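You operate a simulated robot arm through the tools that you are given. There is no shell and no other tool. Be economical: measure what you need, move in short steps, check, and stop when the job is done.

You are at the controls of a simulated two-armed robot. One attempt, no reset.

TASK
Pump the oiler up to MAX and set its dial by the air card.
Fine: shut the red air valve first and open it again after pumping. Where these are worked on the way, their far stop is far enough and under half their travel is too little: red air valve.

The check looks at the end state, three seconds after you hand in, the way a careful person would. Anything else that was tipped, shoved, dropped, spilled or broken makes it a failure.

THE ROBOT
Two 7-joint arms with fingered hands on one trunk, on a base that drives. Base frame: it is fixed to the floor where the robot stands at the start and does not move with it; the origin is under the middle of the robot, x ahead of it, y to its left, z up. Readings come in m, degrees, newtons and seconds.
The left shoulder is at the start at [0.029, 0.182, 1.349], the right one opposite. With the tool pointing down near the work surface each hand reaches from about 0.34 to 0.78 m from the robot's upright axis, wherever it stands, measured 20 degrees to its own side. Places, roughly: air card [1.3, 0.4, 1.1]; air lever by ports 1 and 2 [1.2, 0, 0.9]; air lever by ports 3 and 4 [1.4, 0.1, 0.9]; cushion dial by port 2 [1.3, 0, 0.9]; cushion dial by port 4 [1.5, 0.1, 0.9]; flow dial by port 1 [1.2, -0.1, 0.9]; flow dial by port 3 [1.4, 0, 0.9]; oil pump plunger [0.8, -0.3, 1]; red air valve [0.7, -0.2, 1.1]; regulator dial [0.9, 0, 1.1]; slide flow dial [0.8, 2, 0.6]; slide rocker [0.7, 1.9, 0.6]; slide valve [0.9, 2, 0.7]; yellow oiler dial [1, 0, 1.1]. Payload 3.8 kg a hand.
The tool frame of a hand sits at the grasp point between the pads (the TCP): z along the fingers, y along the line on which they close. The tips reach 0.03 m beyond it. The gripper opens to 0.104 m. The gripper's body begins 0.035 m behind the TCP. The gripper is a hand of 4 fingers: y runs from the thumb to the fingers, the wrist lies at [-0.017, -0.104, -0.178] in the tool frame.
Orientation is told as [roll, pitch, yaw] about the base's x, y, z axes, in that order, counted from this pose: with the fingers straight down and the wrist toward the robot, the tool's x, y and z point along [0, 1, 0], [1, 0, 0] and [0, 0, -1] of the base frame.

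THE INTERFACE
- The arms move only by the tool arm_command. It takes "left_moves", "right_moves" or both (then of equal length, played together; a hand with none holds still); each is a list of rows, each a list of 6 numbers: the shift along the base's x, y, z in units of 50 mm (1.0 is 50 mm), then the turn, a rotation vector about the base's x, y, z in units of 5 degrees (1.0 is 5 degrees). In form: [[dx, dy, dz, wx, wy, wz], ...]. A call has 1 to 20 rows; each row shifts and turns the commanded pose from where the row before left it. A call with a number of a shift or a turn outside -1 to 1 is refused whole. Rows are played at 5 a second. More than 0.05 m and 8.6 degrees between two rows, and nothing of the call is played. A pose out of reach is approached as far as the arm can. The call stops where the force on the tool passes 40 N (or 10 N more than at its start, if that is more) or the arm is blocked; 0.2 s more then pass. In this call time passes only in rows, and 0.2 s behind the last. It gives the time, the measured TCP pose, the force on the tool (base axes), the opening and the grip force at its end, in the units of the frame above (readings bear some noise), with the torque about the TCP (base axes, N m) and any sound that the robot's microphone picked up, and new pictures: "pictures" is both (left out), scene, wrist or none (wrist: the cameras of the hands that moved).
- Cameras (640 x 400 px; columns grow to the right, rows downward): "scene" is now at [0.11, -0.016, 1.5485]; the picture's right is [-0.18, -0.98, 0.00], its down [-0.37, 0.07, -0.93] and it looks along [0.91, -0.17, -0.37] (base axes); focal length 276 px, centre (320, 200). "left" rides on the left gripper at [-0.066, -0.09, -0.126] in its tool frame; the picture's right is [-0.78, -0.30, 0.56], its down [0.57, -0.70, 0.42] and it looks along [0.26, 0.65, 0.71] (tool axes); focal length 275 px, centre (320, 200). "right" rides on the right gripper at [0.066, -0.09, -0.126] in its tool frame; the picture's right is [-0.78, 0.30, -0.56], its down [-0.57, -0.70, 0.42] and it looks along [-0.26, 0.65, 0.71] (tool axes); focal length 275 px, centre (320, 200). There is no depth. A picture from a camera that has moved, and an enlarged one, comes with that camera's place and axes in the base frame and with its lens.
- slide_trunk(by): slides the trunk up (or, below 0, down) by that many m; the arms and the scene camera ride with it, the base frame stays. It gives what a move gives, with no picture.
- base_move(legs): drives the robot by 1 to 6 legs, each [ahead, left, turn to the left] in m, m and degrees, along the robot's own axes; the way and the turn of a leg run together, so that a leg with both is an arc; at most 1.5 m and 180 degrees a leg. The arms and the cameras ride along, it lands a little off, and it stops where it bumps. It gives what a move gives, and a new picture of the scene camera.
- finger_targets(index, middle, ring, thumb_bend, thumb_turn, hand): sets how far each is bent, from 0 (flat) to 100 (curled in); at 30 the hand is open as for a grip, at 70 the pads meet at the TCP. One left out holds its place. A second passes; each finger stops where it meets its share of the squeeze, and holds until it gets a number again. It is the only way to open and close the hand. It gives what a move gives, with no picture; readings hold the bend of each and the force on the fingers (four entries, about 0 where the hand has none), thumb and palm. thumb_turn goes from beside the hand (0) to across from the fingers (100), as for a grip.
- turn_head(pan, tilt): turns the head with the scene camera to pan (to the left, within 86 degrees either way) and tilt (down, from -29 to 69), counted from straight ahead of the robot. It gives what a move gives, and a new picture of the scene camera.
- zoom(camera, box): a new picture of the part [left, top, right, bottom] of that camera's present view, enlarged. It takes no simulated time.
- finish_job(): hands the job in; it is judged then, once.

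Go step by step. Nothing tells you exact positions but the pictures and the camera data: compare them with the known pose of the tool, close in by small moves and look again before you grip or let go. The budget is 120 turns and 260 pictures, counting those below and the enlarged ones. Unless the task says otherwise, let go and move clear before handing in, and close with one line.

The tools are called after "Request:" as name(argument=value, ...) on one line, values as JSON. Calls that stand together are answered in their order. arm_command: Moves the arms, as the interface text tells. Its arguments: {"type":"object","properties":{"left_moves":{"type":"array"},"right_moves":{"type":"array"},"pictures":{"type":"string","enum":["both","scene","wrist","none"]}},"required":[]} The other tools are called the same way: slide_trunk (by) slides the trunk up or down; finger_targets (index, middle, ring, thumb_bend, thumb_turn, hand) moves the fingers one by one; base_move (legs) drives the base; turn_head (pan, tilt) turns the head that bears the scene camera; zoom (camera, box) takes an enlarged picture of a part of a camera's view; finish_job () hands the job in.

At the start:

```text
time_s: 0.0
left_eef_pos: [0.5464, 0.1246, 1.4208]
left_tool_rot: [0.0, -0.1, 0.0]
left_force: [-0.1, 0.1, 0.2]
left_torque: [0.0, 0.01, -0.02]
left_finger_gap: 0.104
left_grasp_force: 0.1
left_shape: jaw
left_bend: [30.0, 30.0, 30.0, 30.0, 97.0]
left_finger forces: [0.0, 0.1, 0.0, 0.0, 0.0, 0.0]
right_eef_pos: [0.4557, -0.2799, 1.4338]
right_tool_rot: [0.0, 0.0, 0.0]
right_force: [0.0, -0.2, 0.0]
right_torque: [0.0, 0.0, 0.01]
right_finger_gap: 0.1037
right_grasp_force: 0.1
right_shape: jaw
right_bend: [30.0, 30.0, 30.0, 30.0, 97.0]
right_finger forces: [0.0, 0.1, 0.0, 0.0, 0.0, 0.0]
trunk travel left (down, up): [-0.5, 0.256]
robot x, y, heading: [0.0038, 0.0005, 0.1]
head pan, tilt: [-10.6, 21.9]
```

scene: 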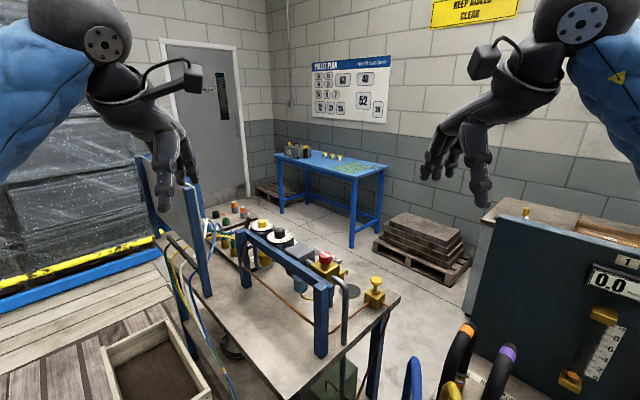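
right: 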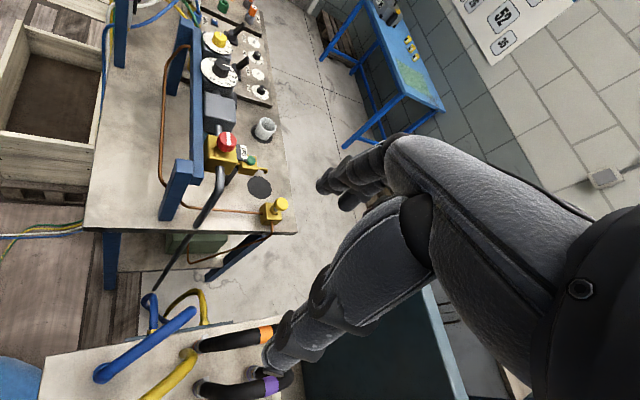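
left: 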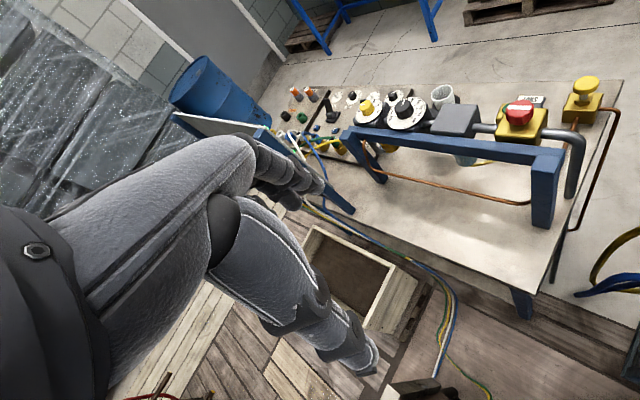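

I see the air preparation unit on its bench: red valve, black regulator dial, yellow oiler dial, and the yellow plunger at the right. I'll zoom in on these and look for the air card.

Request:
zoom(camera="scene", box=[200, 190, 400, 315])

Request:
zoom(camera="left", box=[320, 60, 620, 248])

Request:
turn_head(pan=15, tilt=22)

```text
3.20 times, centred on (300, 252) of scene
camera zoom: at [0.11, -0.016, 1.5485], right [-0.18, -0.98, 0.0], down [-0.37, 0.07, -0.93], along [0.91, -0.17, -0.37], focal length 883 px, centre (384, 32)
```

zoom: 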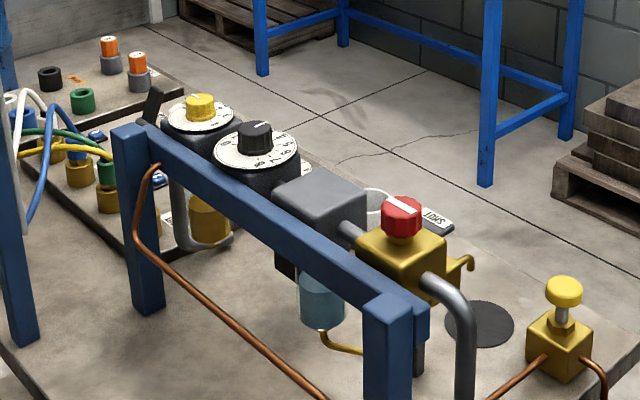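

```text
2.13 times, centred on (470, 154) of left
camera zoom: at [0.4575, 0.059, 1.5474], right [-0.3, -0.78, -0.56], down [-0.7, 0.57, -0.42], along [0.65, 0.26, -0.71], focal length 586 px, centre (1, 298)
```

zoom: 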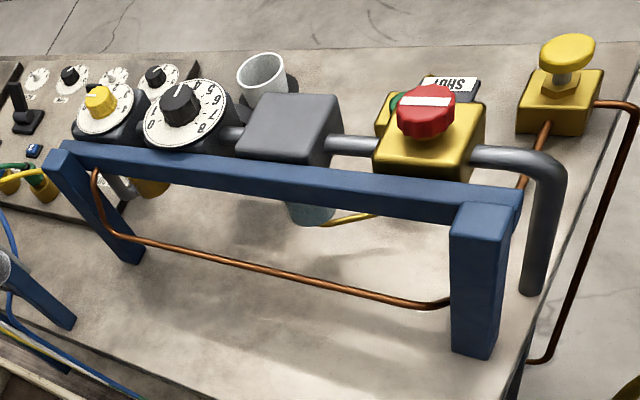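

```text
time_s: 0.9
left_eef_pos: [0.547, 0.1248, 1.4219]
left_tool_rot: [0.0, 0.1, 0.0]
left_force: [-0.8, -0.1, 0.6]
left_torque: [-0.02, 0.01, -0.01]
left_finger_gap: 0.1035
left_grasp_force: 0.0
left_shape: jaw
left_bend: [30.0, 30.0, 30.0, 30.0, 97.0]
left_finger forces: [0.1, 0.0, 0.0, 0.1, 0.0, 0.0]
right_eef_pos: [0.4543, -0.2808, 1.4329]
right_tool_rot: [0.0, 0.0, 0.0]
right_force: [-0.3, 0.0, 0.7]
right_torque: [0.0, 0.01, 0.02]
right_finger_gap: 0.1035
right_grasp_force: 0.1
right_shape: jaw
right_bend: [30.0, 30.0, 30.0, 30.0, 97.0]
right_finger forces: [0.0, 0.1, 0.0, 0.1, 0.0, 0.0]
trunk travel left (down, up): [-0.5, 0.256]
robot x, y, heading: [0.0013, 0.0017, -0.3]
head pan, tilt: [15.0, 22.0]
camera scene: at [0.1085, 0.0251, 1.5484], right [0.26, -0.97, 0.0], down [-0.36, -0.1, -0.93], along [0.9, 0.24, -0.37], focal length 276 px, centre (320, 200)
```

scene: 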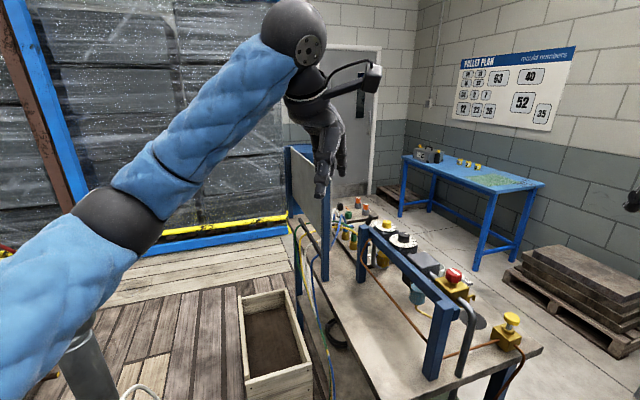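

The card should be on the grey panel at the left end of the bench, which I see obliquely. I'll zoom there and on the oiler.

Request:
zoom(camera="scene", box=[280, 140, 360, 190])

Request:
zoom(camera="scene", box=[330, 200, 450, 275])

```text
8.00 times, centred on (320, 165) of scene
camera zoom: at [0.1085, 0.0251, 1.5484], right [0.26, -0.97, 0.0], down [-0.36, -0.1, -0.93], along [0.9, 0.24, -0.37], focal length 2208 px, centre (320, 480)
```

zoom: 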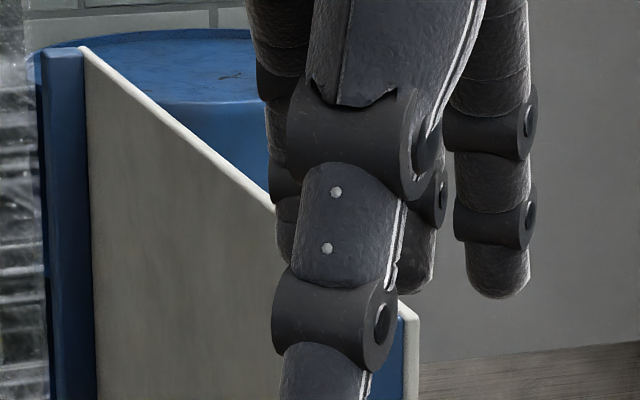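

```text
5.33 times, centred on (390, 238) of scene
camera zoom: at [0.1085, 0.0251, 1.5484], right [0.26, -0.97, 0.0], down [-0.36, -0.1, -0.93], along [0.9, 0.24, -0.37], focal length 1472 px, centre (-53, 0)
```

zoom: 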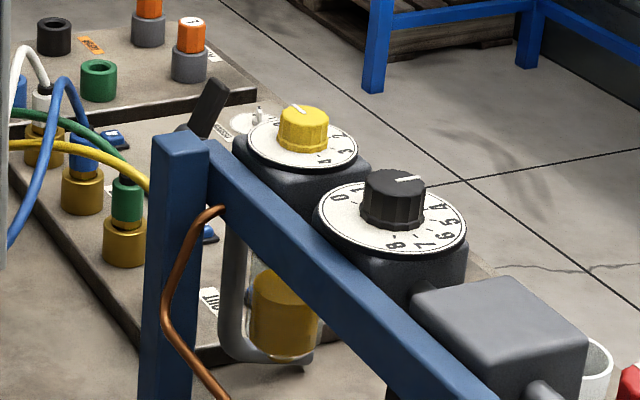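

The left hand hides the card. I'll move it right and yaw it left, so its own camera looks at the panel.

Request:
arm_command(left_moves=[[0, -0.9, 0, 0, 0, 1], [0, -0.9, 0, 0, 0, 1], [0, -0.8, 0, 0, 0, 1], [0, -0.6, 0, 0, 0, 1], [0, 0, 0, 0, 0, 1]], pictures="both")

```text
time_s: 2.1
left_eef_pos: [0.5486, -0.0337, 1.4204]
left_tool_rot: [-0.1, 0.0, 25.2]
left_force: [-0.4, 0.0, -0.2]
left_torque: [0.01, -0.01, 0.02]
left_finger_gap: 0.1038
left_grasp_force: 0.0
left_shape: jaw
left_bend: [30.0, 30.0, 30.0, 30.0, 97.0]
left_finger forces: [0.0, 0.0, 0.0, 0.0, 0.0, 0.0]
right_eef_pos: [0.4542, -0.2795, 1.4338]
right_tool_rot: [0.0, 0.0, 0.1]
right_force: [0.6, 0.2, 0.7]
right_torque: [0.01, 0.03, -0.01]
right_finger_gap: 0.1038
right_grasp_force: 0.1
right_shape: jaw
right_bend: [30.0, 30.0, 30.0, 30.0, 97.0]
right_finger forces: [0.0, 0.0, 0.0, 0.1, 0.0, 0.0]
trunk travel left (down, up): [-0.5, 0.256]
robot x, y, heading: [-0.0005, 0.0009, 0.2]
head pan, tilt: [15.0, 22.0]
camera scene: at [0.1083, 0.0263, 1.5484], right [0.26, -0.97, 0.0], down [-0.36, -0.1, -0.93], along [0.9, 0.24, -0.37], focal length 276 px, centre (320, 200)
camera left: at [0.4953, -0.1316, 1.5467], right [0.06, -0.83, -0.56], down [-0.88, 0.22, -0.42], along [0.47, 0.51, -0.71], focal length 275 px, centre (320, 200)
```

scene: 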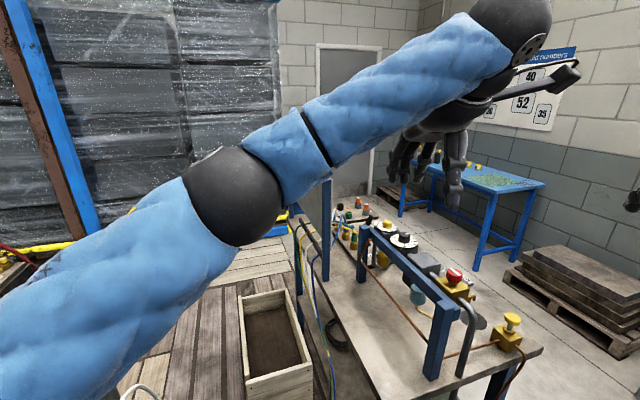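
left: 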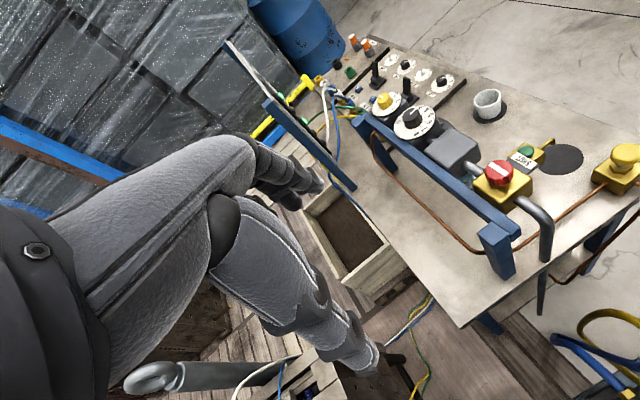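

Request:
zoom(camera="left", box=[210, 20, 370, 120])

Request:
zoom(camera="left", box=[360, 60, 480, 135])

Request:
zoom(camera="left", box=[460, 120, 620, 220])

```text
4.00 times, centred on (290, 70) of left
camera zoom: at [0.4953, -0.1316, 1.5467], right [0.06, -0.83, -0.56], down [-0.88, 0.22, -0.42], along [0.47, 0.51, -0.71], focal length 1101 px, centre (440, 720)
```

zoom: 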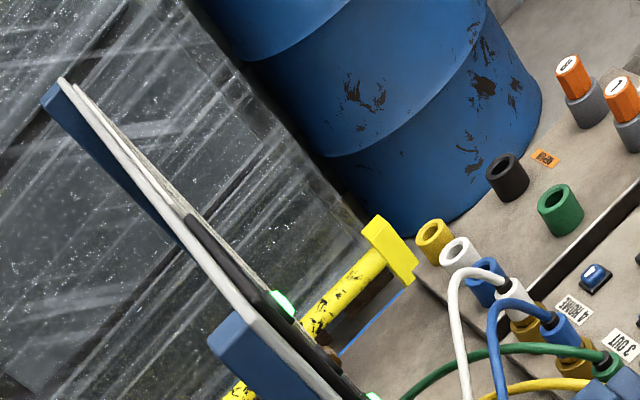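

```text
5.33 times, centred on (420, 98) of left
camera zoom: at [0.4953, -0.1316, 1.5467], right [0.06, -0.83, -0.56], down [-0.88, 0.22, -0.42], along [0.47, 0.51, -0.71], focal length 1468 px, centre (-213, 747)
```

zoom: 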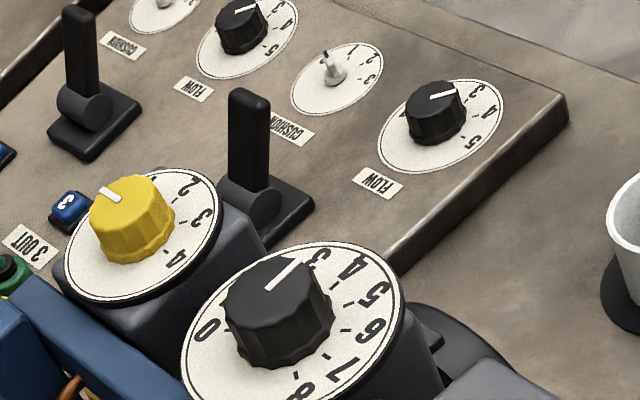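

```text
4.00 times, centred on (540, 170) of left
camera zoom: at [0.4953, -0.1316, 1.5467], right [0.06, -0.83, -0.56], down [-0.88, 0.22, -0.42], along [0.47, 0.51, -0.71], focal length 1101 px, centre (-560, 320)
```

zoom: 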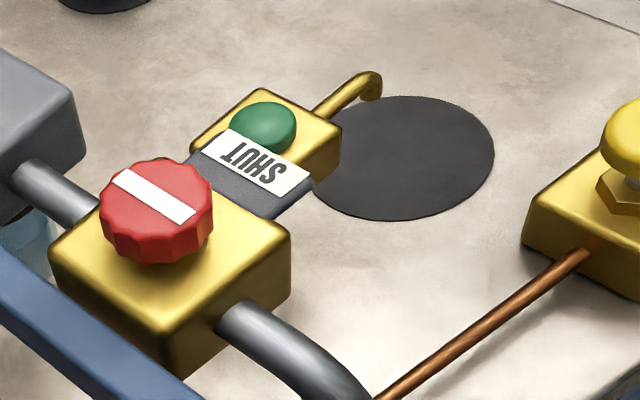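

The oiler and red valve face away from me, so their operator side is the far right. The panel's card faces that way too. Before driving I'll look down and around at the floor space.

Request:
turn_head(pan=-30, tilt=55)

Request:
turn_head(pan=-65, tilt=35)

Request:
turn_head(pan=30, tilt=55)

```text
time_s: 3.2
left_eef_pos: [0.5476, -0.0351, 1.4199]
left_tool_rot: [0.0, 0.0, 25.0]
left_force: [0.4, 0.5, 0.2]
left_torque: [-0.01, 0.01, 0.0]
left_finger_gap: 0.1036
left_grasp_force: 0.0
left_shape: jaw
left_bend: [30.0, 30.0, 30.0, 30.0, 97.0]
left_finger forces: [0.1, 0.1, 0.0, 0.0, 0.0, 0.0]
right_eef_pos: [0.4556, -0.2817, 1.4334]
right_tool_rot: [-0.1, 0.0, 0.0]
right_force: [-0.2, 0.0, -1.5]
right_torque: [-0.03, 0.01, 0.01]
right_finger_gap: 0.1037
right_grasp_force: 0.0
right_shape: jaw
right_bend: [30.0, 30.0, 30.0, 30.0, 97.0]
right_finger forces: [0.1, 0.0, 0.0, 0.0, 0.0, 0.1]
trunk travel left (down, up): [-0.5, 0.256]
robot x, y, heading: [0.0028, 0.0014, 0.2]
head pan, tilt: [-30.0, 55.0]
camera scene: at [0.0813, -0.0349, 1.4996], right [-0.5, -0.87, 0.0], down [-0.71, 0.41, -0.57], along [0.5, -0.29, -0.82], focal length 276 px, centre (320, 200)
```

scene: 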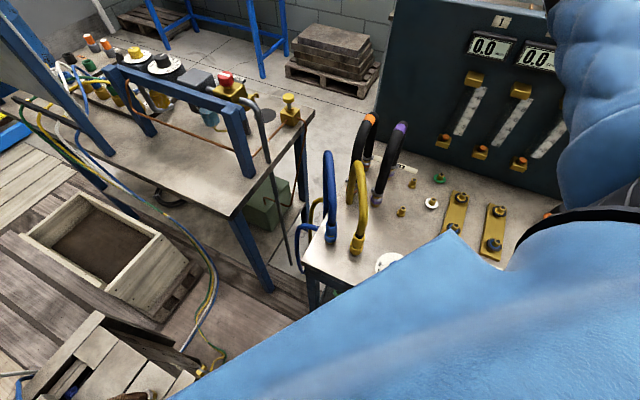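

```text
time_s: 4.2
left_eef_pos: [0.5481, -0.0357, 1.4186]
left_tool_rot: [0.0, 0.0, 25.0]
left_force: [-0.6, -0.1, 0.2]
left_torque: [0.01, 0.0, 0.01]
left_finger_gap: 0.1036
left_grasp_force: 0.1
left_shape: jaw
left_bend: [30.0, 30.0, 30.0, 30.0, 97.0]
left_finger forces: [0.0, 0.0, 0.0, 0.0, 0.1, 0.0]
right_eef_pos: [0.4552, -0.2821, 1.434]
right_tool_rot: [0.0, 0.0, 0.0]
right_force: [0.1, 0.7, -0.8]
right_torque: [0.01, 0.0, 0.01]
right_finger_gap: 0.1037
right_grasp_force: 0.0
right_shape: jaw
right_bend: [30.0, 30.0, 30.0, 30.0, 97.0]
right_finger forces: [0.0, 0.1, 0.0, 0.1, 0.1, 0.0]
trunk travel left (down, up): [-0.5, 0.256]
robot x, y, heading: [0.0012, -0.002, -0.0]
head pan, tilt: [-65.0, 35.0]
camera scene: at [0.0561, -0.0787, 1.5277], right [-0.91, -0.42, 0.0], down [-0.24, 0.52, -0.82], along [0.35, -0.74, -0.57], focal length 276 px, centre (320, 200)
```

scene: 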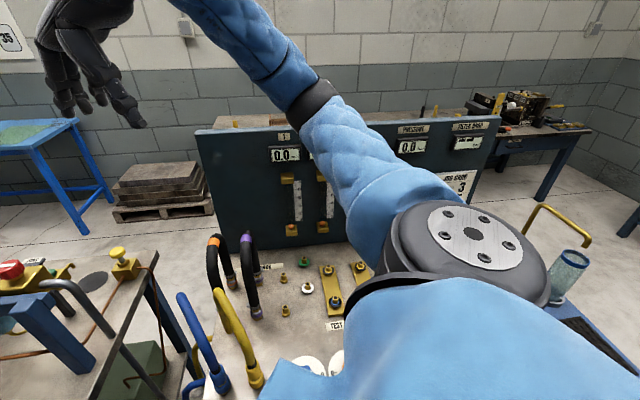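

```text
time_s: 5.9
left_eef_pos: [0.5484, -0.0362, 1.4193]
left_tool_rot: [-0.1, 0.0, 25.0]
left_force: [-0.3, -0.2, 0.2]
left_torque: [-0.02, 0.04, 0.0]
left_finger_gap: 0.1038
left_grasp_force: 0.1
left_shape: jaw
left_bend: [30.0, 30.0, 30.0, 30.0, 97.0]
left_finger forces: [0.1, 0.1, 0.0, 0.0, 0.0, 0.1]
right_eef_pos: [0.4558, -0.2821, 1.4344]
right_tool_rot: [0.0, 0.0, 0.0]
right_force: [0.5, -0.3, -0.8]
right_torque: [0.0, 0.01, 0.0]
right_finger_gap: 0.1036
right_grasp_force: 0.0
right_shape: jaw
right_bend: [30.0, 30.0, 30.0, 30.0, 97.0]
right_finger forces: [0.0, 0.0, 0.1, 0.0, 0.0, 0.0]
trunk travel left (down, up): [-0.5, 0.256]
robot x, y, heading: [0.0, 0.0, 0.1]
head pan, tilt: [30.0, 55.0]
camera scene: at [0.0812, 0.0371, 1.4996], right [0.5, -0.87, 0.0], down [-0.71, -0.41, -0.57], along [0.5, 0.29, -0.82], focal length 276 px, centre (320, 200)
```

scene: 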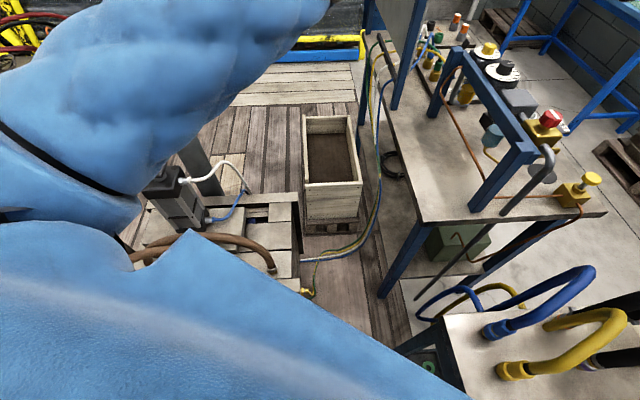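

The robot stands in a tight spot: a hose table front right, a pallet stand left, the bench end ahead. I'll look straight down to judge room for driving forward.

Request:
turn_head(pan=0, tilt=69)

Request:
turn_head(pan=-80, tilt=69)

```text
time_s: 6.9
left_eef_pos: [0.5467, -0.0359, 1.4197]
left_tool_rot: [-0.1, 0.0, 25.1]
left_force: [0.3, -0.3, 0.5]
left_torque: [-0.01, -0.04, 0.01]
left_finger_gap: 0.1038
left_grasp_force: 0.0
left_shape: jaw
left_bend: [30.0, 30.0, 30.0, 30.0, 97.0]
left_finger forces: [0.0, 0.0, 0.0, 0.0, 0.0, 0.0]
right_eef_pos: [0.4556, -0.281, 1.4335]
right_tool_rot: [0.0, 0.0, 0.0]
right_force: [0.7, 0.4, -0.2]
right_torque: [-0.02, -0.01, 0.02]
right_finger_gap: 0.1033
right_grasp_force: 0.1
right_shape: jaw
right_bend: [30.0, 30.0, 30.0, 30.0, 97.0]
right_finger forces: [0.1, 0.0, 0.0, 0.0, 0.0, 0.0]
trunk travel left (down, up): [-0.5, 0.256]
robot x, y, heading: [0.0026, -0.0009, 0.1]
head pan, tilt: [0.0, 68.8]
camera scene: at [0.0747, 0.0011, 1.4841], right [0.0, -1.0, 0.0], down [-0.93, 0.0, -0.36], along [0.36, 0.0, -0.93], focal length 276 px, centre (320, 200)
```

scene: 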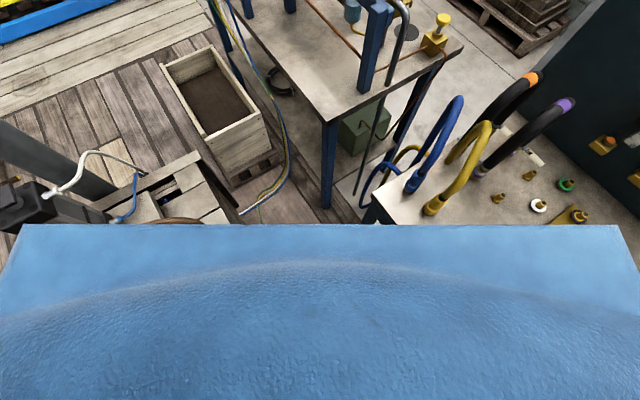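

```text
time_s: 8.4
left_eef_pos: [0.5475, -0.0348, 1.4195]
left_tool_rot: [0.0, 0.1, 25.0]
left_force: [0.1, 0.5, -0.4]
left_torque: [0.03, 0.03, 0.01]
left_finger_gap: 0.1038
left_grasp_force: 0.1
left_shape: jaw
left_bend: [30.0, 30.0, 30.0, 30.0, 97.0]
left_finger forces: [0.0, 0.0, 0.0, 0.0, 0.1, 0.0]
right_eef_pos: [0.4547, -0.2809, 1.4342]
right_tool_rot: [0.0, 0.1, 0.0]
right_force: [0.8, -0.3, -0.9]
right_torque: [0.0, 0.01, 0.0]
right_finger_gap: 0.1035
right_grasp_force: 0.0
right_shape: jaw
right_bend: [30.0, 30.0, 30.0, 30.0, 97.0]
right_finger forces: [0.1, 0.0, 0.0, 0.0, 0.0, 0.0]
trunk travel left (down, up): [-0.5, 0.256]
robot x, y, heading: [-0.0021, -0.0032, -0.1]
head pan, tilt: [-80.0, 68.8]
camera scene: at [0.0285, -0.054, 1.4841], right [-0.98, -0.17, 0.0], down [-0.16, 0.92, -0.36], along [0.06, -0.36, -0.93], focal length 276 px, centre (320, 200)
```

scene: 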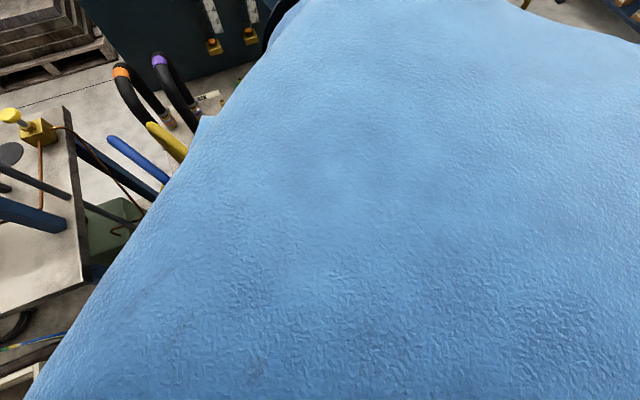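

Request:
turn_head(pan=75, tilt=45)

Request:
turn_head(pan=45, tilt=25)

Request:
turn_head(pan=-15, tilt=45)

```text
time_s: 10.8
left_eef_pos: [0.5478, -0.0355, 1.4207]
left_tool_rot: [0.0, -0.1, 24.9]
left_force: [0.1, 0.2, -0.2]
left_torque: [0.0, 0.0, -0.03]
left_finger_gap: 0.1039
left_grasp_force: 0.1
left_shape: jaw
left_bend: [30.0, 30.0, 30.0, 30.0, 97.0]
left_finger forces: [0.1, 0.0, 0.0, 0.0, 0.0, 0.0]
right_eef_pos: [0.4555, -0.2821, 1.4341]
right_tool_rot: [0.0, 0.0, 0.0]
right_force: [-0.2, -0.3, -0.4]
right_torque: [-0.01, 0.03, 0.0]
right_finger_gap: 0.1035
right_grasp_force: 0.1
right_shape: jaw
right_bend: [30.0, 30.0, 30.0, 30.0, 97.0]
right_finger forces: [0.0, 0.0, 0.0, 0.0, 0.1, 0.1]
trunk travel left (down, up): [-0.5, 0.256]
robot x, y, heading: [0.0015, -0.0012, 0.2]
head pan, tilt: [75.0, 45.0]
camera scene: at [0.0399, 0.0796, 1.513], right [0.97, -0.26, 0.0], down [-0.18, -0.68, -0.71], along [0.18, 0.68, -0.71], focal length 276 px, centre (320, 200)
```

scene: 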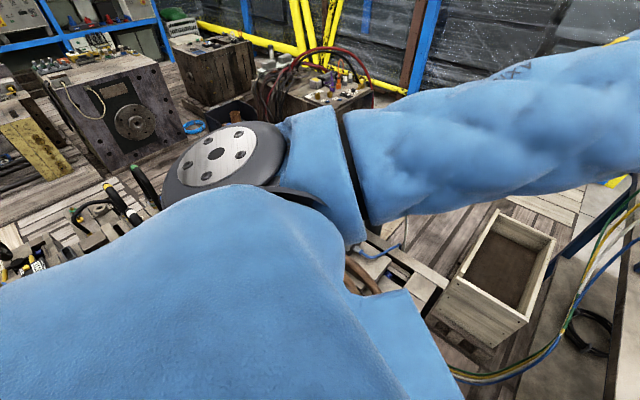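

```text
time_s: 11.8
left_eef_pos: [0.5492, -0.0359, 1.4202]
left_tool_rot: [0.0, 0.0, 25.0]
left_force: [0.3, -1.1, -0.2]
left_torque: [-0.01, -0.02, 0.03]
left_finger_gap: 0.1038
left_grasp_force: 0.1
left_shape: jaw
left_bend: [30.0, 30.0, 30.0, 30.0, 97.0]
left_finger forces: [0.1, 0.0, 0.1, 0.0, 0.1, 0.1]
right_eef_pos: [0.4555, -0.2806, 1.4329]
right_tool_rot: [0.0, 0.0, 0.0]
right_force: [0.0, 0.1, -0.3]
right_torque: [0.02, 0.0, 0.0]
right_finger_gap: 0.1036
right_grasp_force: 0.1
right_shape: jaw
right_bend: [30.0, 30.0, 30.0, 30.0, 97.0]
right_finger forces: [0.0, 0.1, 0.1, 0.1, 0.1, 0.0]
trunk travel left (down, up): [-0.5, 0.256]
robot x, y, heading: [0.0038, -0.0003, -0.0]
head pan, tilt: [45.0, 25.0]
camera scene: at [0.0838, 0.0663, 1.5435], right [0.71, -0.71, 0.0], down [-0.3, -0.3, -0.91], along [0.64, 0.64, -0.42], focal length 276 px, centre (320, 200)
```

scene: 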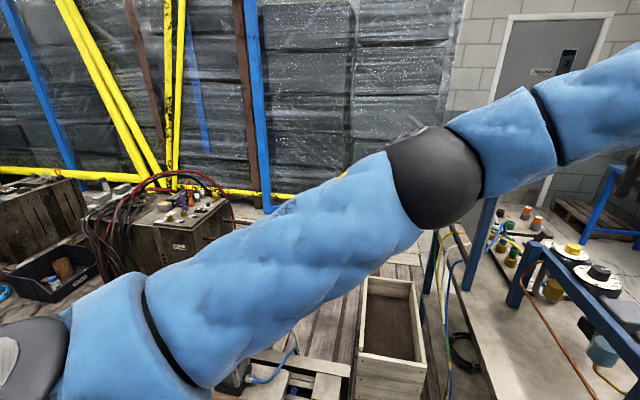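

```text
time_s: 13.1
left_eef_pos: [0.5467, -0.0356, 1.4202]
left_tool_rot: [0.1, 0.0, 25.0]
left_force: [-0.7, 0.1, 0.0]
left_torque: [-0.03, 0.02, -0.04]
left_finger_gap: 0.1037
left_grasp_force: 0.0
left_shape: jaw
left_bend: [30.0, 30.0, 30.0, 30.0, 97.0]
left_finger forces: [0.0, 0.0, 0.1, 0.1, 0.0, 0.0]
right_eef_pos: [0.4558, -0.2812, 1.4338]
right_tool_rot: [0.0, 0.0, 0.1]
right_force: [-0.3, -0.4, 0.8]
right_torque: [0.01, -0.01, 0.04]
right_finger_gap: 0.1035
right_grasp_force: 0.0
right_shape: jaw
right_bend: [30.0, 30.0, 30.0, 30.0, 97.0]
right_finger forces: [0.0, 0.0, 0.1, 0.0, 0.1, 0.1]
trunk travel left (down, up): [-0.5, 0.256]
robot x, y, heading: [-0.0013, 0.0008, -0.1]
head pan, tilt: [-15.0, 45.0]
camera scene: at [0.0974, -0.0199, 1.513], right [-0.26, -0.97, 0.0], down [-0.68, 0.18, -0.71], along [0.68, -0.18, -0.71], focal length 276 px, centre (320, 200)
```

scene: 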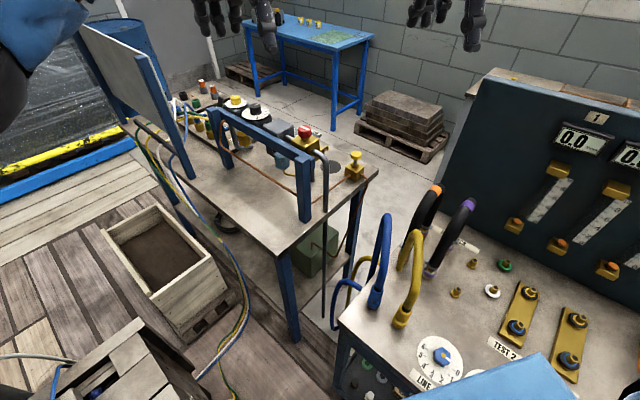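

The bench's near edge runs diagonally (along about [0.84, 0.55]) and I'm slightly too far: oiler dial at about (1.0, 0.02, 1.11), red valve (0.77, -0.155, 1.1), plunger (0.79, -0.33, 0.98). I'll drive forward in a small step parallel to it.

Request:
base_move(legs=[[0.1, 0.04, 0]])

```text
time_s: 14.1
left_eef_pos: [0.5616, -0.2132, 1.4182]
left_tool_rot: [-0.1, 0.3, 2.8]
left_force: [1.5, -3.0, 0.5]
left_torque: [0.2, 0.09, 0.02]
left_finger_gap: 0.1037
left_grasp_force: 0.1
left_shape: jaw
left_bend: [30.0, 30.0, 30.0, 30.0, 97.0]
left_finger forces: [0.0, 0.0, 0.0, 0.0, 0.0, 0.0]
right_eef_pos: [0.3805, -0.4051, 1.4306]
right_tool_rot: [-0.1, 0.3, -22.4]
right_force: [-2.2, -0.2, -2.1]
right_torque: [0.02, -0.15, -0.03]
right_finger_gap: 0.1041
right_grasp_force: 0.1
right_shape: jaw
right_bend: [30.0, 30.0, 30.0, 30.0, 97.0]
right_finger forces: [0.1, 0.1, 0.1, 0.0, 0.1, 0.1]
trunk travel left (down, up): [-0.5, 0.256]
robot x, y, heading: [0.0602, 0.026, -22.6]
head pan, tilt: [-15.0, 45.0]
stopped in leg 1: the robot was blocked; the commanded pose is now the measured one
camera scene: at [0.1479, -0.0289, 1.5127], right [-0.61, -0.79, 0.0], down [-0.56, 0.43, -0.7], along [0.56, -0.43, -0.71], focal length 276 px, centre (320, 200)
```

scene: 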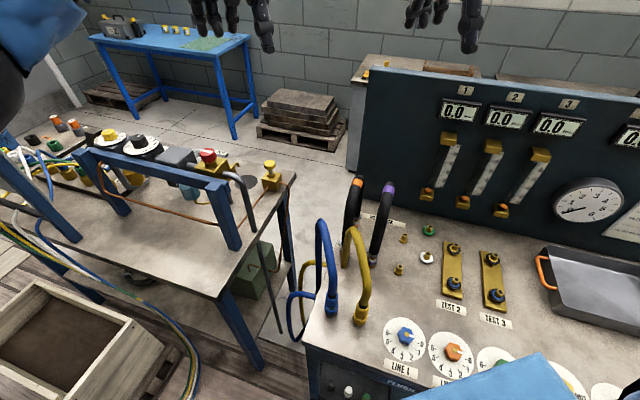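

The base touched the hose table at the front right and got turned. I'll back off, turn to face along the bench edge, and look again.

Request:
base_move(legs=[[-0.12, 0.0, 0], [0, 0, 22.6]])

Request:
turn_head(pan=-80, tilt=20)

```text
time_s: 15.0
left_eef_pos: [0.2552, -0.4893, 1.4176]
left_tool_rot: [0.3, 0.0, -40.0]
left_force: [-3.2, -4.6, -0.5]
left_torque: [0.32, -0.24, 0.1]
left_finger_gap: 0.1038
left_grasp_force: 0.1
left_shape: jaw
left_bend: [30.0, 30.0, 30.0, 30.0, 97.0]
left_finger forces: [0.0, 0.0, 0.0, 0.0, 0.1, 0.1]
right_eef_pos: [-0.0086, -0.5109, 1.4316]
right_tool_rot: [0.4, -0.1, -65.2]
right_force: [-4.3, 1.7, -3.5]
right_torque: [-0.16, -0.33, 0.0]
right_finger_gap: 0.1041
right_grasp_force: 0.1
right_shape: jaw
right_bend: [30.0, 30.0, 30.0, 30.0, 97.0]
right_finger forces: [0.0, 0.0, 0.0, 0.0, 0.1, 0.0]
trunk travel left (down, up): [-0.5, 0.256]
robot x, y, heading: [0.0577, 0.026, -64.9]
head pan, tilt: [-15.0, 45.0]
stopped in leg 1: the robot was blocked; the commanded pose is now the measured one
camera scene: at [0.0747, -0.0766, 1.5129], right [-0.98, -0.17, 0.0], down [-0.12, 0.7, -0.71], along [0.12, -0.69, -0.71], focal length 276 px, centre (320, 200)
```

scene: 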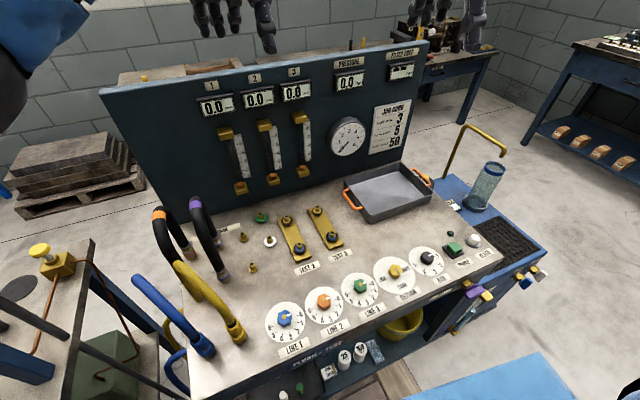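

```text
time_s: 16.3
left_eef_pos: [0.2934, -0.4797, 1.411]
left_tool_rot: [1.3, 0.4, -32.4]
left_force: [1.9, -2.2, -1.6]
left_torque: [0.17, 0.12, 0.03]
left_finger_gap: 0.104
left_grasp_force: 0.0
left_shape: jaw
left_bend: [30.0, 30.0, 30.0, 30.0, 97.0]
left_finger forces: [0.1, 0.0, 0.0, 0.0, 0.0, 0.0]
right_eef_pos: [0.0352, -0.5368, 1.4206]
right_tool_rot: [0.9, 1.2, -57.7]
right_force: [1.8, -6.7, 0.3]
right_torque: [0.55, 0.2, 0.13]
right_finger_gap: 0.1038
right_grasp_force: 0.1
right_shape: jaw
right_bend: [30.0, 30.0, 30.0, 30.0, 97.0]
right_finger forces: [0.0, 0.0, 0.0, 0.0, 0.0, 0.0]
trunk travel left (down, up): [-0.5, 0.256]
robot x, y, heading: [0.0339, 0.0291, -57.8]
head pan, tilt: [-80.0, 20.0]
camera scene: at [-0.0348, -0.0826, 1.5493], right [-0.67, 0.74, 0.01], down [0.26, 0.25, -0.93], along [-0.69, -0.63, -0.36], focal length 276 px, centre (320, 200)
```

scene: 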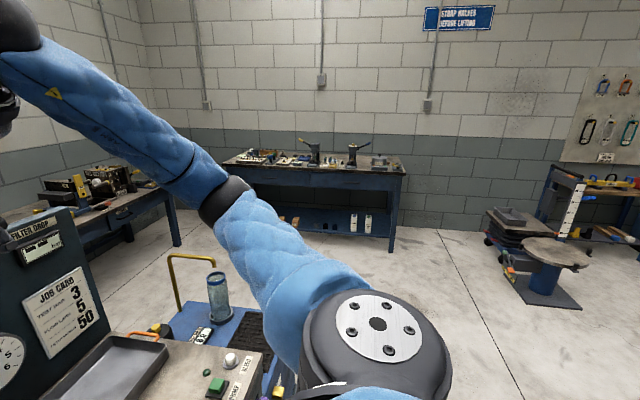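

I now face the hydraulic table squarely, with the bench to my left. From here the view left is open, so I'll look there to see how far I can slide along.

Request:
turn_head(pan=60, tilt=60)

Request:
turn_head(pan=80, tilt=35)

```text
time_s: 18.6
left_eef_pos: [-0.2449, -0.4326, 1.4155]
left_tool_rot: [0.4, 0.2, -94.4]
left_force: [-11.2, -0.9, 0.9]
left_torque: [0.1, -0.82, 0.14]
left_finger_gap: 0.104
left_grasp_force: 0.0
left_shape: jaw
left_bend: [30.0, 30.0, 30.0, 30.0, 97.0]
left_finger forces: [0.0, 0.1, 0.0, 0.1, 0.0, 0.0]
right_eef_pos: [-0.4121, -0.2298, 1.4283]
right_tool_rot: [0.3, 0.3, -119.7]
right_force: [-1.8, 5.5, -5.6]
right_torque: [-0.52, -0.11, -0.04]
right_finger_gap: 0.1041
right_grasp_force: 0.0
right_shape: jaw
right_bend: [30.0, 30.0, 30.0, 30.0, 97.0]
right_finger forces: [0.1, 0.1, 0.0, 0.0, 0.1, 0.0]
trunk travel left (down, up): [-0.5, 0.256]
robot x, y, heading: [0.068, 0.0282, -119.6]
head pan, tilt: [60.0, 60.0]
camera scene: at [0.0772, -0.0473, 1.4936], right [-0.86, -0.51, -0.01], down [-0.43, 0.75, -0.5], along [0.26, -0.43, -0.87], focal length 276 px, centre (320, 200)
```

scene: 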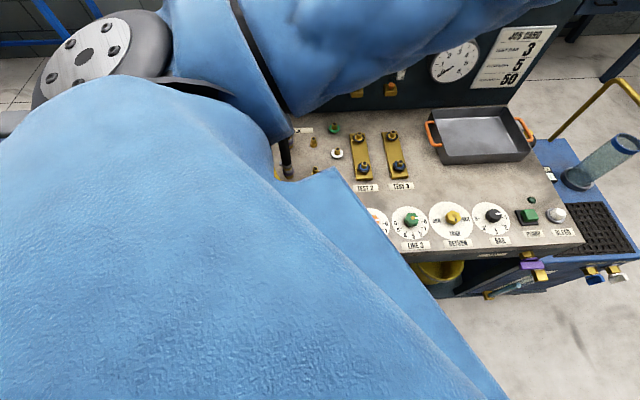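

```text
time_s: 19.4
left_eef_pos: [-0.4717, -0.1231, 1.42]
left_tool_rot: [-0.1, 0.0, -135.6]
left_force: [-0.3, 1.1, 0.4]
left_torque: [0.0, 0.01, 0.01]
left_finger_gap: 0.1038
left_grasp_force: 0.0
left_shape: jaw
left_bend: [30.0, 30.0, 30.0, 30.0, 97.0]
left_finger forces: [0.0, 0.1, 0.0, 0.0, 0.1, 0.1]
right_eef_pos: [-0.4653, 0.1397, 1.4342]
right_tool_rot: [-0.1, -0.1, -160.9]
right_force: [1.6, 0.1, -0.9]
right_torque: [0.03, 0.01, -0.02]
right_finger_gap: 0.1042
right_grasp_force: 0.0
right_shape: jaw
right_bend: [30.0, 30.0, 30.0, 30.0, 97.0]
right_finger forces: [0.0, 0.0, 0.1, 0.1, 0.1, 0.1]
trunk travel left (down, up): [-0.5, 0.256]
robot x, y, heading: [0.0537, 0.023, -160.9]
head pan, tilt: [80.0, 35.0]
camera scene: at [0.0478, -0.0706, 1.5279], right [-0.99, -0.16, 0.0], down [-0.09, 0.57, -0.82], along [0.13, -0.81, -0.57], focal length 276 px, centre (320, 200)
```

scene: 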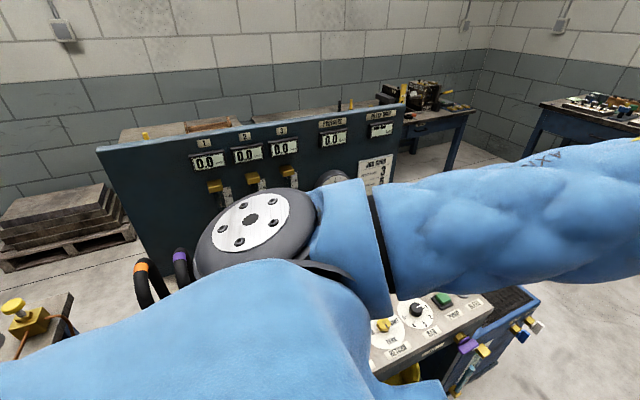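

The base was spun round by that contact and now faces away. I'll drive away from the table a little before doing anything else.

Request:
base_move(legs=[[0.1, -0.05, 0]])

```text
time_s: 20.2
left_eef_pos: [-0.5003, 0.0151, 1.4184]
left_tool_rot: [0.2, 0.2, -150.7]
left_force: [0.5, -1.3, -0.7]
left_torque: [0.12, 0.08, -0.01]
left_finger_gap: 0.1039
left_grasp_force: 0.0
left_shape: jaw
left_bend: [30.0, 30.0, 30.0, 30.0, 97.0]
left_finger forces: [0.0, 0.1, 0.0, 0.0, 0.0, 0.0]
right_eef_pos: [-0.4254, 0.2681, 1.4343]
right_tool_rot: [0.1, -0.2, -176.0]
right_force: [-2.2, 0.2, -0.6]
right_torque: [0.04, -0.08, 0.02]
right_finger_gap: 0.1043
right_grasp_force: 0.1
right_shape: jaw
right_bend: [30.0, 30.0, 30.0, 30.0, 97.0]
right_finger forces: [0.0, 0.0, 0.0, 0.0, 0.0, 0.1]
trunk travel left (down, up): [-0.5, 0.256]
robot x, y, heading: [0.0488, 0.0184, -175.8]
head pan, tilt: [80.0, 35.0]
stopped in leg 1: the robot was blocked; the commanded pose is now the measured one
camera scene: at [0.0159, -0.068, 1.528], right [-0.99, 0.1, 0.0], down [0.06, 0.57, -0.82], along [-0.08, -0.82, -0.57], focal length 276 px, centre (320, 200)
```

scene: 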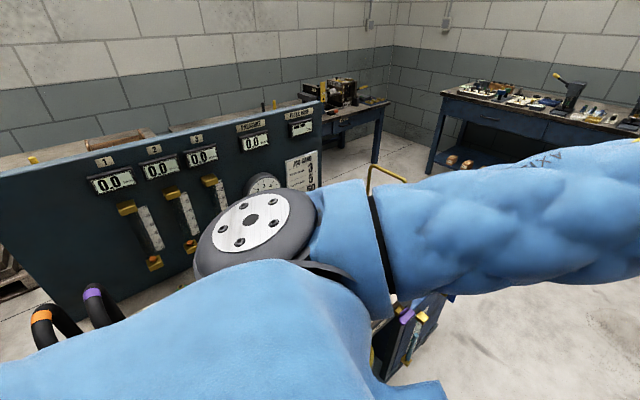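

Request:
turn_head(pan=0, tilt=50)

Request:
turn_head(pan=-60, tilt=55)

```text
time_s: 21.7
left_eef_pos: [-0.5014, 0.0038, 1.4188]
left_tool_rot: [0.1, 0.1, -149.7]
left_force: [0.4, 0.2, -0.3]
left_torque: [-0.02, -0.02, 0.0]
left_finger_gap: 0.1041
left_grasp_force: 0.1
left_shape: jaw
left_bend: [30.0, 30.0, 30.0, 30.0, 97.0]
left_finger forces: [0.0, 0.0, 0.0, 0.1, 0.0, 0.0]
right_eef_pos: [-0.4299, 0.2581, 1.4343]
right_tool_rot: [0.1, -0.1, -174.8]
right_force: [-0.1, -0.2, 0.8]
right_torque: [0.01, 0.0, -0.01]
right_finger_gap: 0.1039
right_grasp_force: 0.0
right_shape: jaw
right_bend: [30.0, 30.0, 30.0, 30.0, 97.0]
right_finger forces: [0.0, 0.0, 0.1, 0.0, 0.0, 0.1]
trunk travel left (down, up): [-0.5, 0.256]
robot x, y, heading: [0.0478, 0.019, -174.8]
head pan, tilt: [0.0, 50.0]
camera scene: at [-0.0526, 0.0112, 1.5061], right [-0.09, 1.0, 0.0], down [0.76, 0.07, -0.64], along [-0.64, -0.06, -0.77], focal length 276 px, centre (320, 200)
```

scene: 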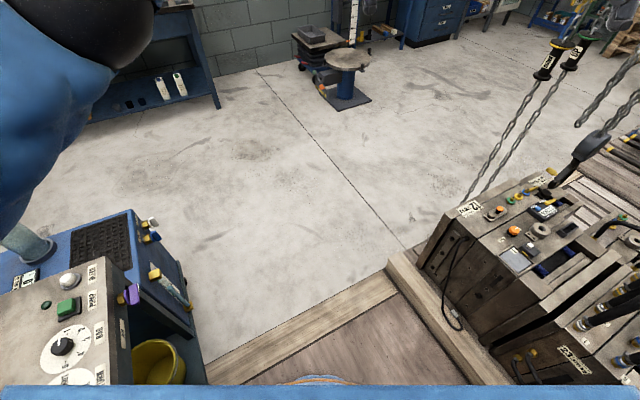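

```text
time_s: 23.0
left_eef_pos: [-0.5014, 0.0026, 1.4184]
left_tool_rot: [0.1, 0.2, -149.6]
left_force: [-0.2, -1.0, -0.1]
left_torque: [0.0, -0.04, -0.04]
left_finger_gap: 0.1041
left_grasp_force: 0.0
left_shape: jaw
left_bend: [30.0, 30.0, 30.0, 30.0, 97.0]
left_finger forces: [0.0, 0.1, 0.0, 0.1, 0.1, 0.0]
right_eef_pos: [-0.4301, 0.2583, 1.433]
right_tool_rot: [0.0, -0.1, -174.8]
right_force: [0.7, 0.1, 0.8]
right_torque: [0.01, -0.01, 0.0]
right_finger_gap: 0.1039
right_grasp_force: 0.0
right_shape: jaw
right_bend: [30.0, 30.0, 30.0, 30.0, 97.0]
right_finger forces: [0.0, 0.0, 0.1, 0.0, 0.0, 0.0]
trunk travel left (down, up): [-0.5, 0.256]
robot x, y, heading: [0.048, 0.015, -174.7]
head pan, tilt: [-60.0, 55.0]
camera scene: at [-0.0177, 0.0767, 1.4995], right [0.82, 0.58, 0.0], down [0.47, -0.67, -0.57], along [-0.33, 0.47, -0.82], focal length 276 px, centre (320, 200)
```

scene: 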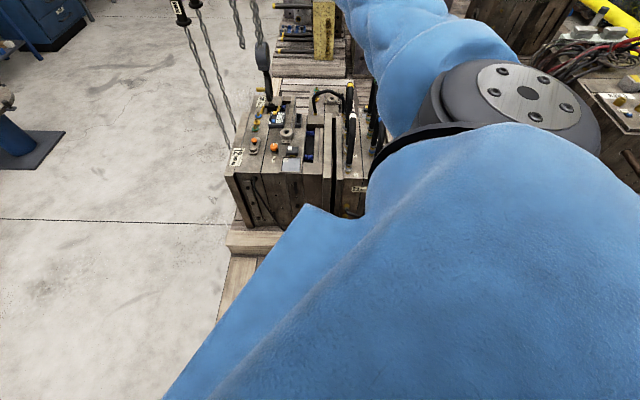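

The base is at rest now. I'll slide a little directly away from the tables' edge.

Request:
base_move(legs=[[0.02, -0.04, 0]])

```text
time_s: 23.7
left_eef_pos: [-0.5013, 0.0022, 1.4185]
left_tool_rot: [0.0, 0.1, -149.5]
left_force: [0.0, -0.1, 0.3]
left_torque: [0.01, -0.03, -0.02]
left_finger_gap: 0.1038
left_grasp_force: 0.1
left_shape: jaw
left_bend: [30.0, 30.0, 30.0, 30.0, 97.0]
left_finger forces: [0.0, 0.0, 0.0, 0.0, 0.0, 0.0]
right_eef_pos: [-0.4308, 0.2567, 1.4343]
right_tool_rot: [0.1, -0.2, -174.9]
right_force: [-1.0, 0.2, 0.3]
right_torque: [-0.01, -0.02, 0.04]
right_finger_gap: 0.104
right_grasp_force: 0.1
right_shape: jaw
right_bend: [30.0, 30.0, 30.0, 30.0, 97.0]
right_finger forces: [0.1, 0.1, 0.0, 0.0, 0.1, 0.1]
trunk travel left (down, up): [-0.5, 0.256]
robot x, y, heading: [0.0465, 0.0197, -174.7]
head pan, tilt: [-60.0, 55.0]
stopped in leg 1: the robot was blocked; the commanded pose is now the measured one
camera scene: at [-0.0172, 0.0765, 1.4995], right [0.82, 0.58, 0.0], down [0.47, -0.67, -0.57], along [-0.33, 0.47, -0.82], focal length 276 px, centre (320, 200)
```

scene: 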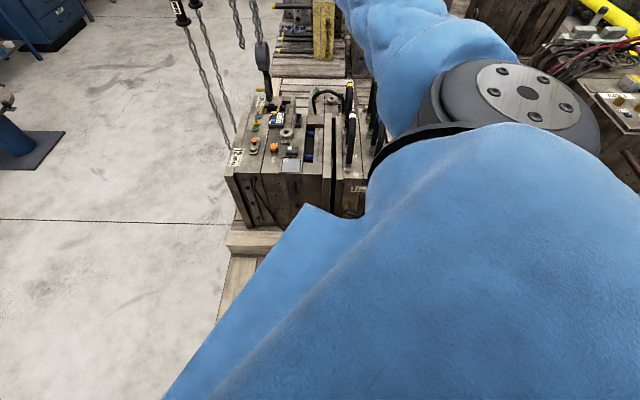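

Request:
base_move(legs=[[0.05, 0.027, 0]])

Request:
base_move(legs=[[0, 0, 15]])

```text
time_s: 24.6
left_eef_pos: [-0.5492, -0.0296, 1.4178]
left_tool_rot: [0.1, 0.2, -149.6]
left_force: [-0.3, -0.7, 0.4]
left_torque: [-0.01, -0.05, -0.02]
left_finger_gap: 0.1038
left_grasp_force: 0.1
left_shape: jaw
left_bend: [30.0, 30.0, 30.0, 30.0, 97.0]
left_finger forces: [0.0, 0.0, 0.1, 0.0, 0.0, 0.1]
right_eef_pos: [-0.4796, 0.2265, 1.4338]
right_tool_rot: [0.1, -0.1, -174.7]
right_force: [-0.8, 0.2, -0.1]
right_torque: [0.03, -0.03, -0.01]
right_finger_gap: 0.1039
right_grasp_force: 0.1
right_shape: jaw
right_bend: [30.0, 30.0, 30.0, 30.0, 97.0]
right_finger forces: [0.1, 0.0, 0.0, 0.0, 0.0, 0.0]
trunk travel left (down, up): [-0.5, 0.256]
robot x, y, heading: [0.0029, -0.0101, -174.7]
head pan, tilt: [-60.0, 55.0]
camera scene: at [-0.066, 0.0442, 1.4995], right [0.82, 0.58, 0.0], down [0.47, -0.67, -0.57], along [-0.33, 0.47, -0.82], focal length 276 px, centre (320, 200)
```

scene: 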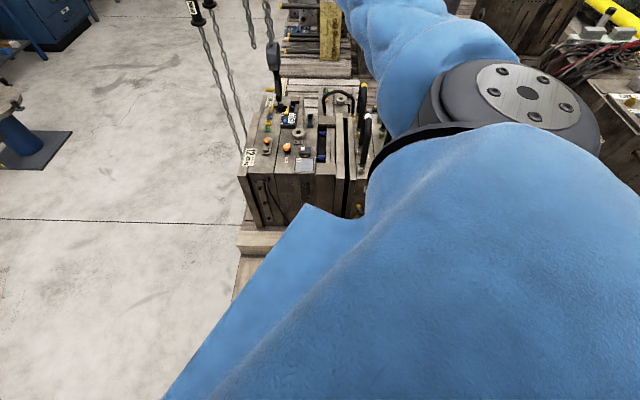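

```text
time_s: 25.9
left_eef_pos: [-0.525, -0.17, 1.419]
left_tool_rot: [0.1, 0.1, -134.7]
left_force: [0.5, -0.1, -0.2]
left_torque: [0.02, -0.01, 0.0]
left_finger_gap: 0.1038
left_grasp_force: 0.1
left_shape: jaw
left_bend: [30.0, 30.0, 30.0, 30.0, 97.0]
left_finger forces: [0.0, 0.1, 0.0, 0.0, 0.0, 0.0]
right_eef_pos: [-0.5239, 0.0958, 1.4346]
right_tool_rot: [0.1, -0.2, -159.9]
right_force: [0.5, -0.4, 0.2]
right_torque: [0.01, 0.02, -0.01]
right_finger_gap: 0.1038
right_grasp_force: 0.1
right_shape: jaw
right_bend: [30.0, 30.0, 30.0, 30.0, 97.0]
right_finger forces: [0.0, 0.0, 0.1, 0.0, 0.0, 0.1]
trunk travel left (down, up): [-0.5, 0.256]
robot x, y, heading: [0.0011, -0.01, -159.6]
head pan, tilt: [-60.0, 55.0]
camera scene: at [-0.0769, 0.0268, 1.4996], right [0.64, 0.77, 0.0], down [0.63, -0.52, -0.57], along [-0.44, 0.37, -0.82], focal length 276 px, centre (320, 200)
```

scene: 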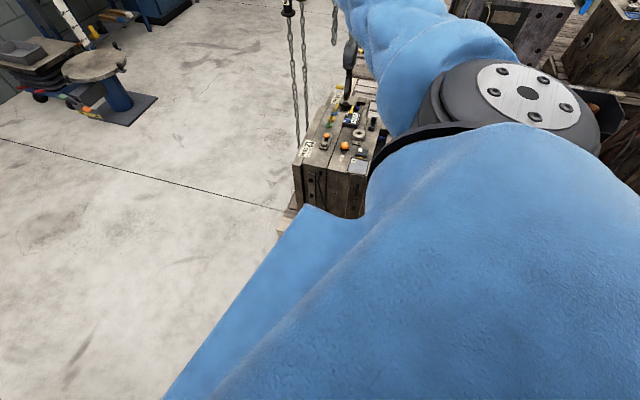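

Freed. The bench's controls face the far side, and the floor there (behind the hydraulic cabinet) looks reachable by going round the right end of that table. I'll turn to face out along the aisle and check the way.

Request:
base_move(legs=[[0, 0, 12.6]])

Request:
turn_head(pan=0, tilt=40)

```text
time_s: 27.1
left_eef_pos: [-0.4802, -0.2805, 1.4193]
left_tool_rot: [0.1, 0.1, -122.2]
left_force: [0.5, -0.5, -0.6]
left_torque: [-0.01, 0.01, 0.02]
left_finger_gap: 0.1042
left_grasp_force: 0.0
left_shape: jaw
left_bend: [30.0, 30.0, 30.0, 30.0, 97.0]
left_finger forces: [0.0, 0.1, 0.0, 0.1, 0.0, 0.1]
right_eef_pos: [-0.5343, -0.021, 1.4342]
right_tool_rot: [0.1, -0.2, -147.4]
right_force: [0.3, -0.2, -0.4]
right_torque: [-0.03, 0.02, 0.01]
right_finger_gap: 0.1038
right_grasp_force: 0.1
right_shape: jaw
right_bend: [30.0, 30.0, 30.0, 30.0, 97.0]
right_finger forces: [0.0, 0.0, 0.1, 0.0, 0.0, 0.1]
trunk travel left (down, up): [-0.5, 0.256]
robot x, y, heading: [-0.0008, -0.0138, -147.3]
head pan, tilt: [-60.0, 55.0]
camera scene: at [-0.0836, 0.0094, 1.4995], right [0.46, 0.89, 0.0], down [0.73, -0.38, -0.57], along [-0.51, 0.26, -0.82], focal length 276 px, centre (320, 200)
```

scene: 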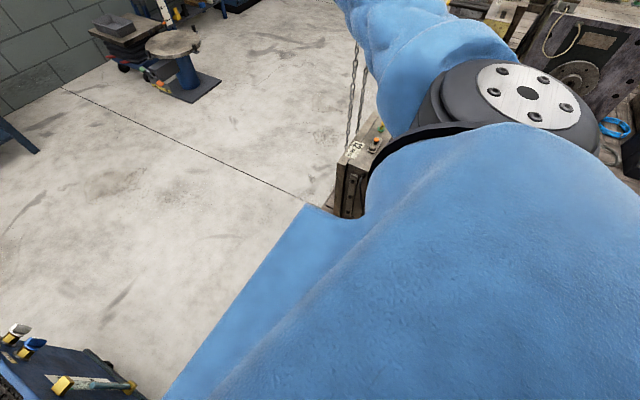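

```text
time_s: 28.4
left_eef_pos: [-0.4787, -0.2806, 1.4179]
left_tool_rot: [0.0, 0.1, -122.2]
left_force: [-1.0, 0.2, 0.2]
left_torque: [0.01, 0.0, -0.03]
left_finger_gap: 0.1036
left_grasp_force: 0.0
left_shape: jaw
left_bend: [30.0, 30.0, 30.0, 30.0, 97.0]
left_finger forces: [0.0, 0.0, 0.0, 0.0, 0.0, 0.0]
right_eef_pos: [-0.5346, -0.0211, 1.4343]
right_tool_rot: [0.1, -0.2, -147.3]
right_force: [-0.3, -0.3, -0.3]
right_torque: [-0.04, -0.03, -0.01]
right_finger_gap: 0.1038
right_grasp_force: 0.0
right_shape: jaw
right_bend: [30.0, 30.0, 30.0, 30.0, 97.0]
right_finger forces: [0.1, 0.0, 0.0, 0.0, 0.0, 0.1]
trunk travel left (down, up): [-0.5, 0.256]
robot x, y, heading: [0.0024, -0.0142, -147.3]
head pan, tilt: [0.0, 40.0]
camera scene: at [-0.0913, -0.0692, 1.5202], right [-0.54, 0.84, 0.0], down [0.54, 0.35, -0.77], along [-0.65, -0.41, -0.64], focal length 276 px, centre (320, 200)
```

scene: 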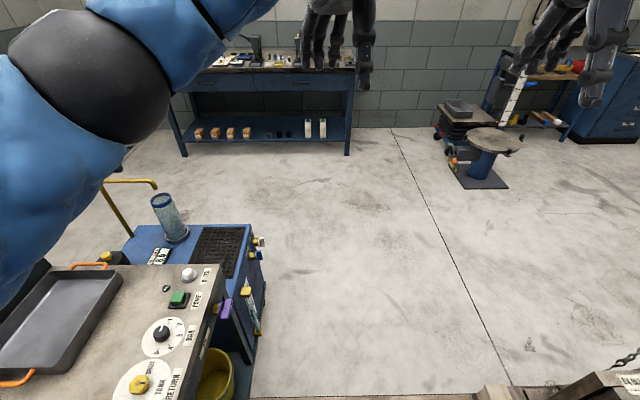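

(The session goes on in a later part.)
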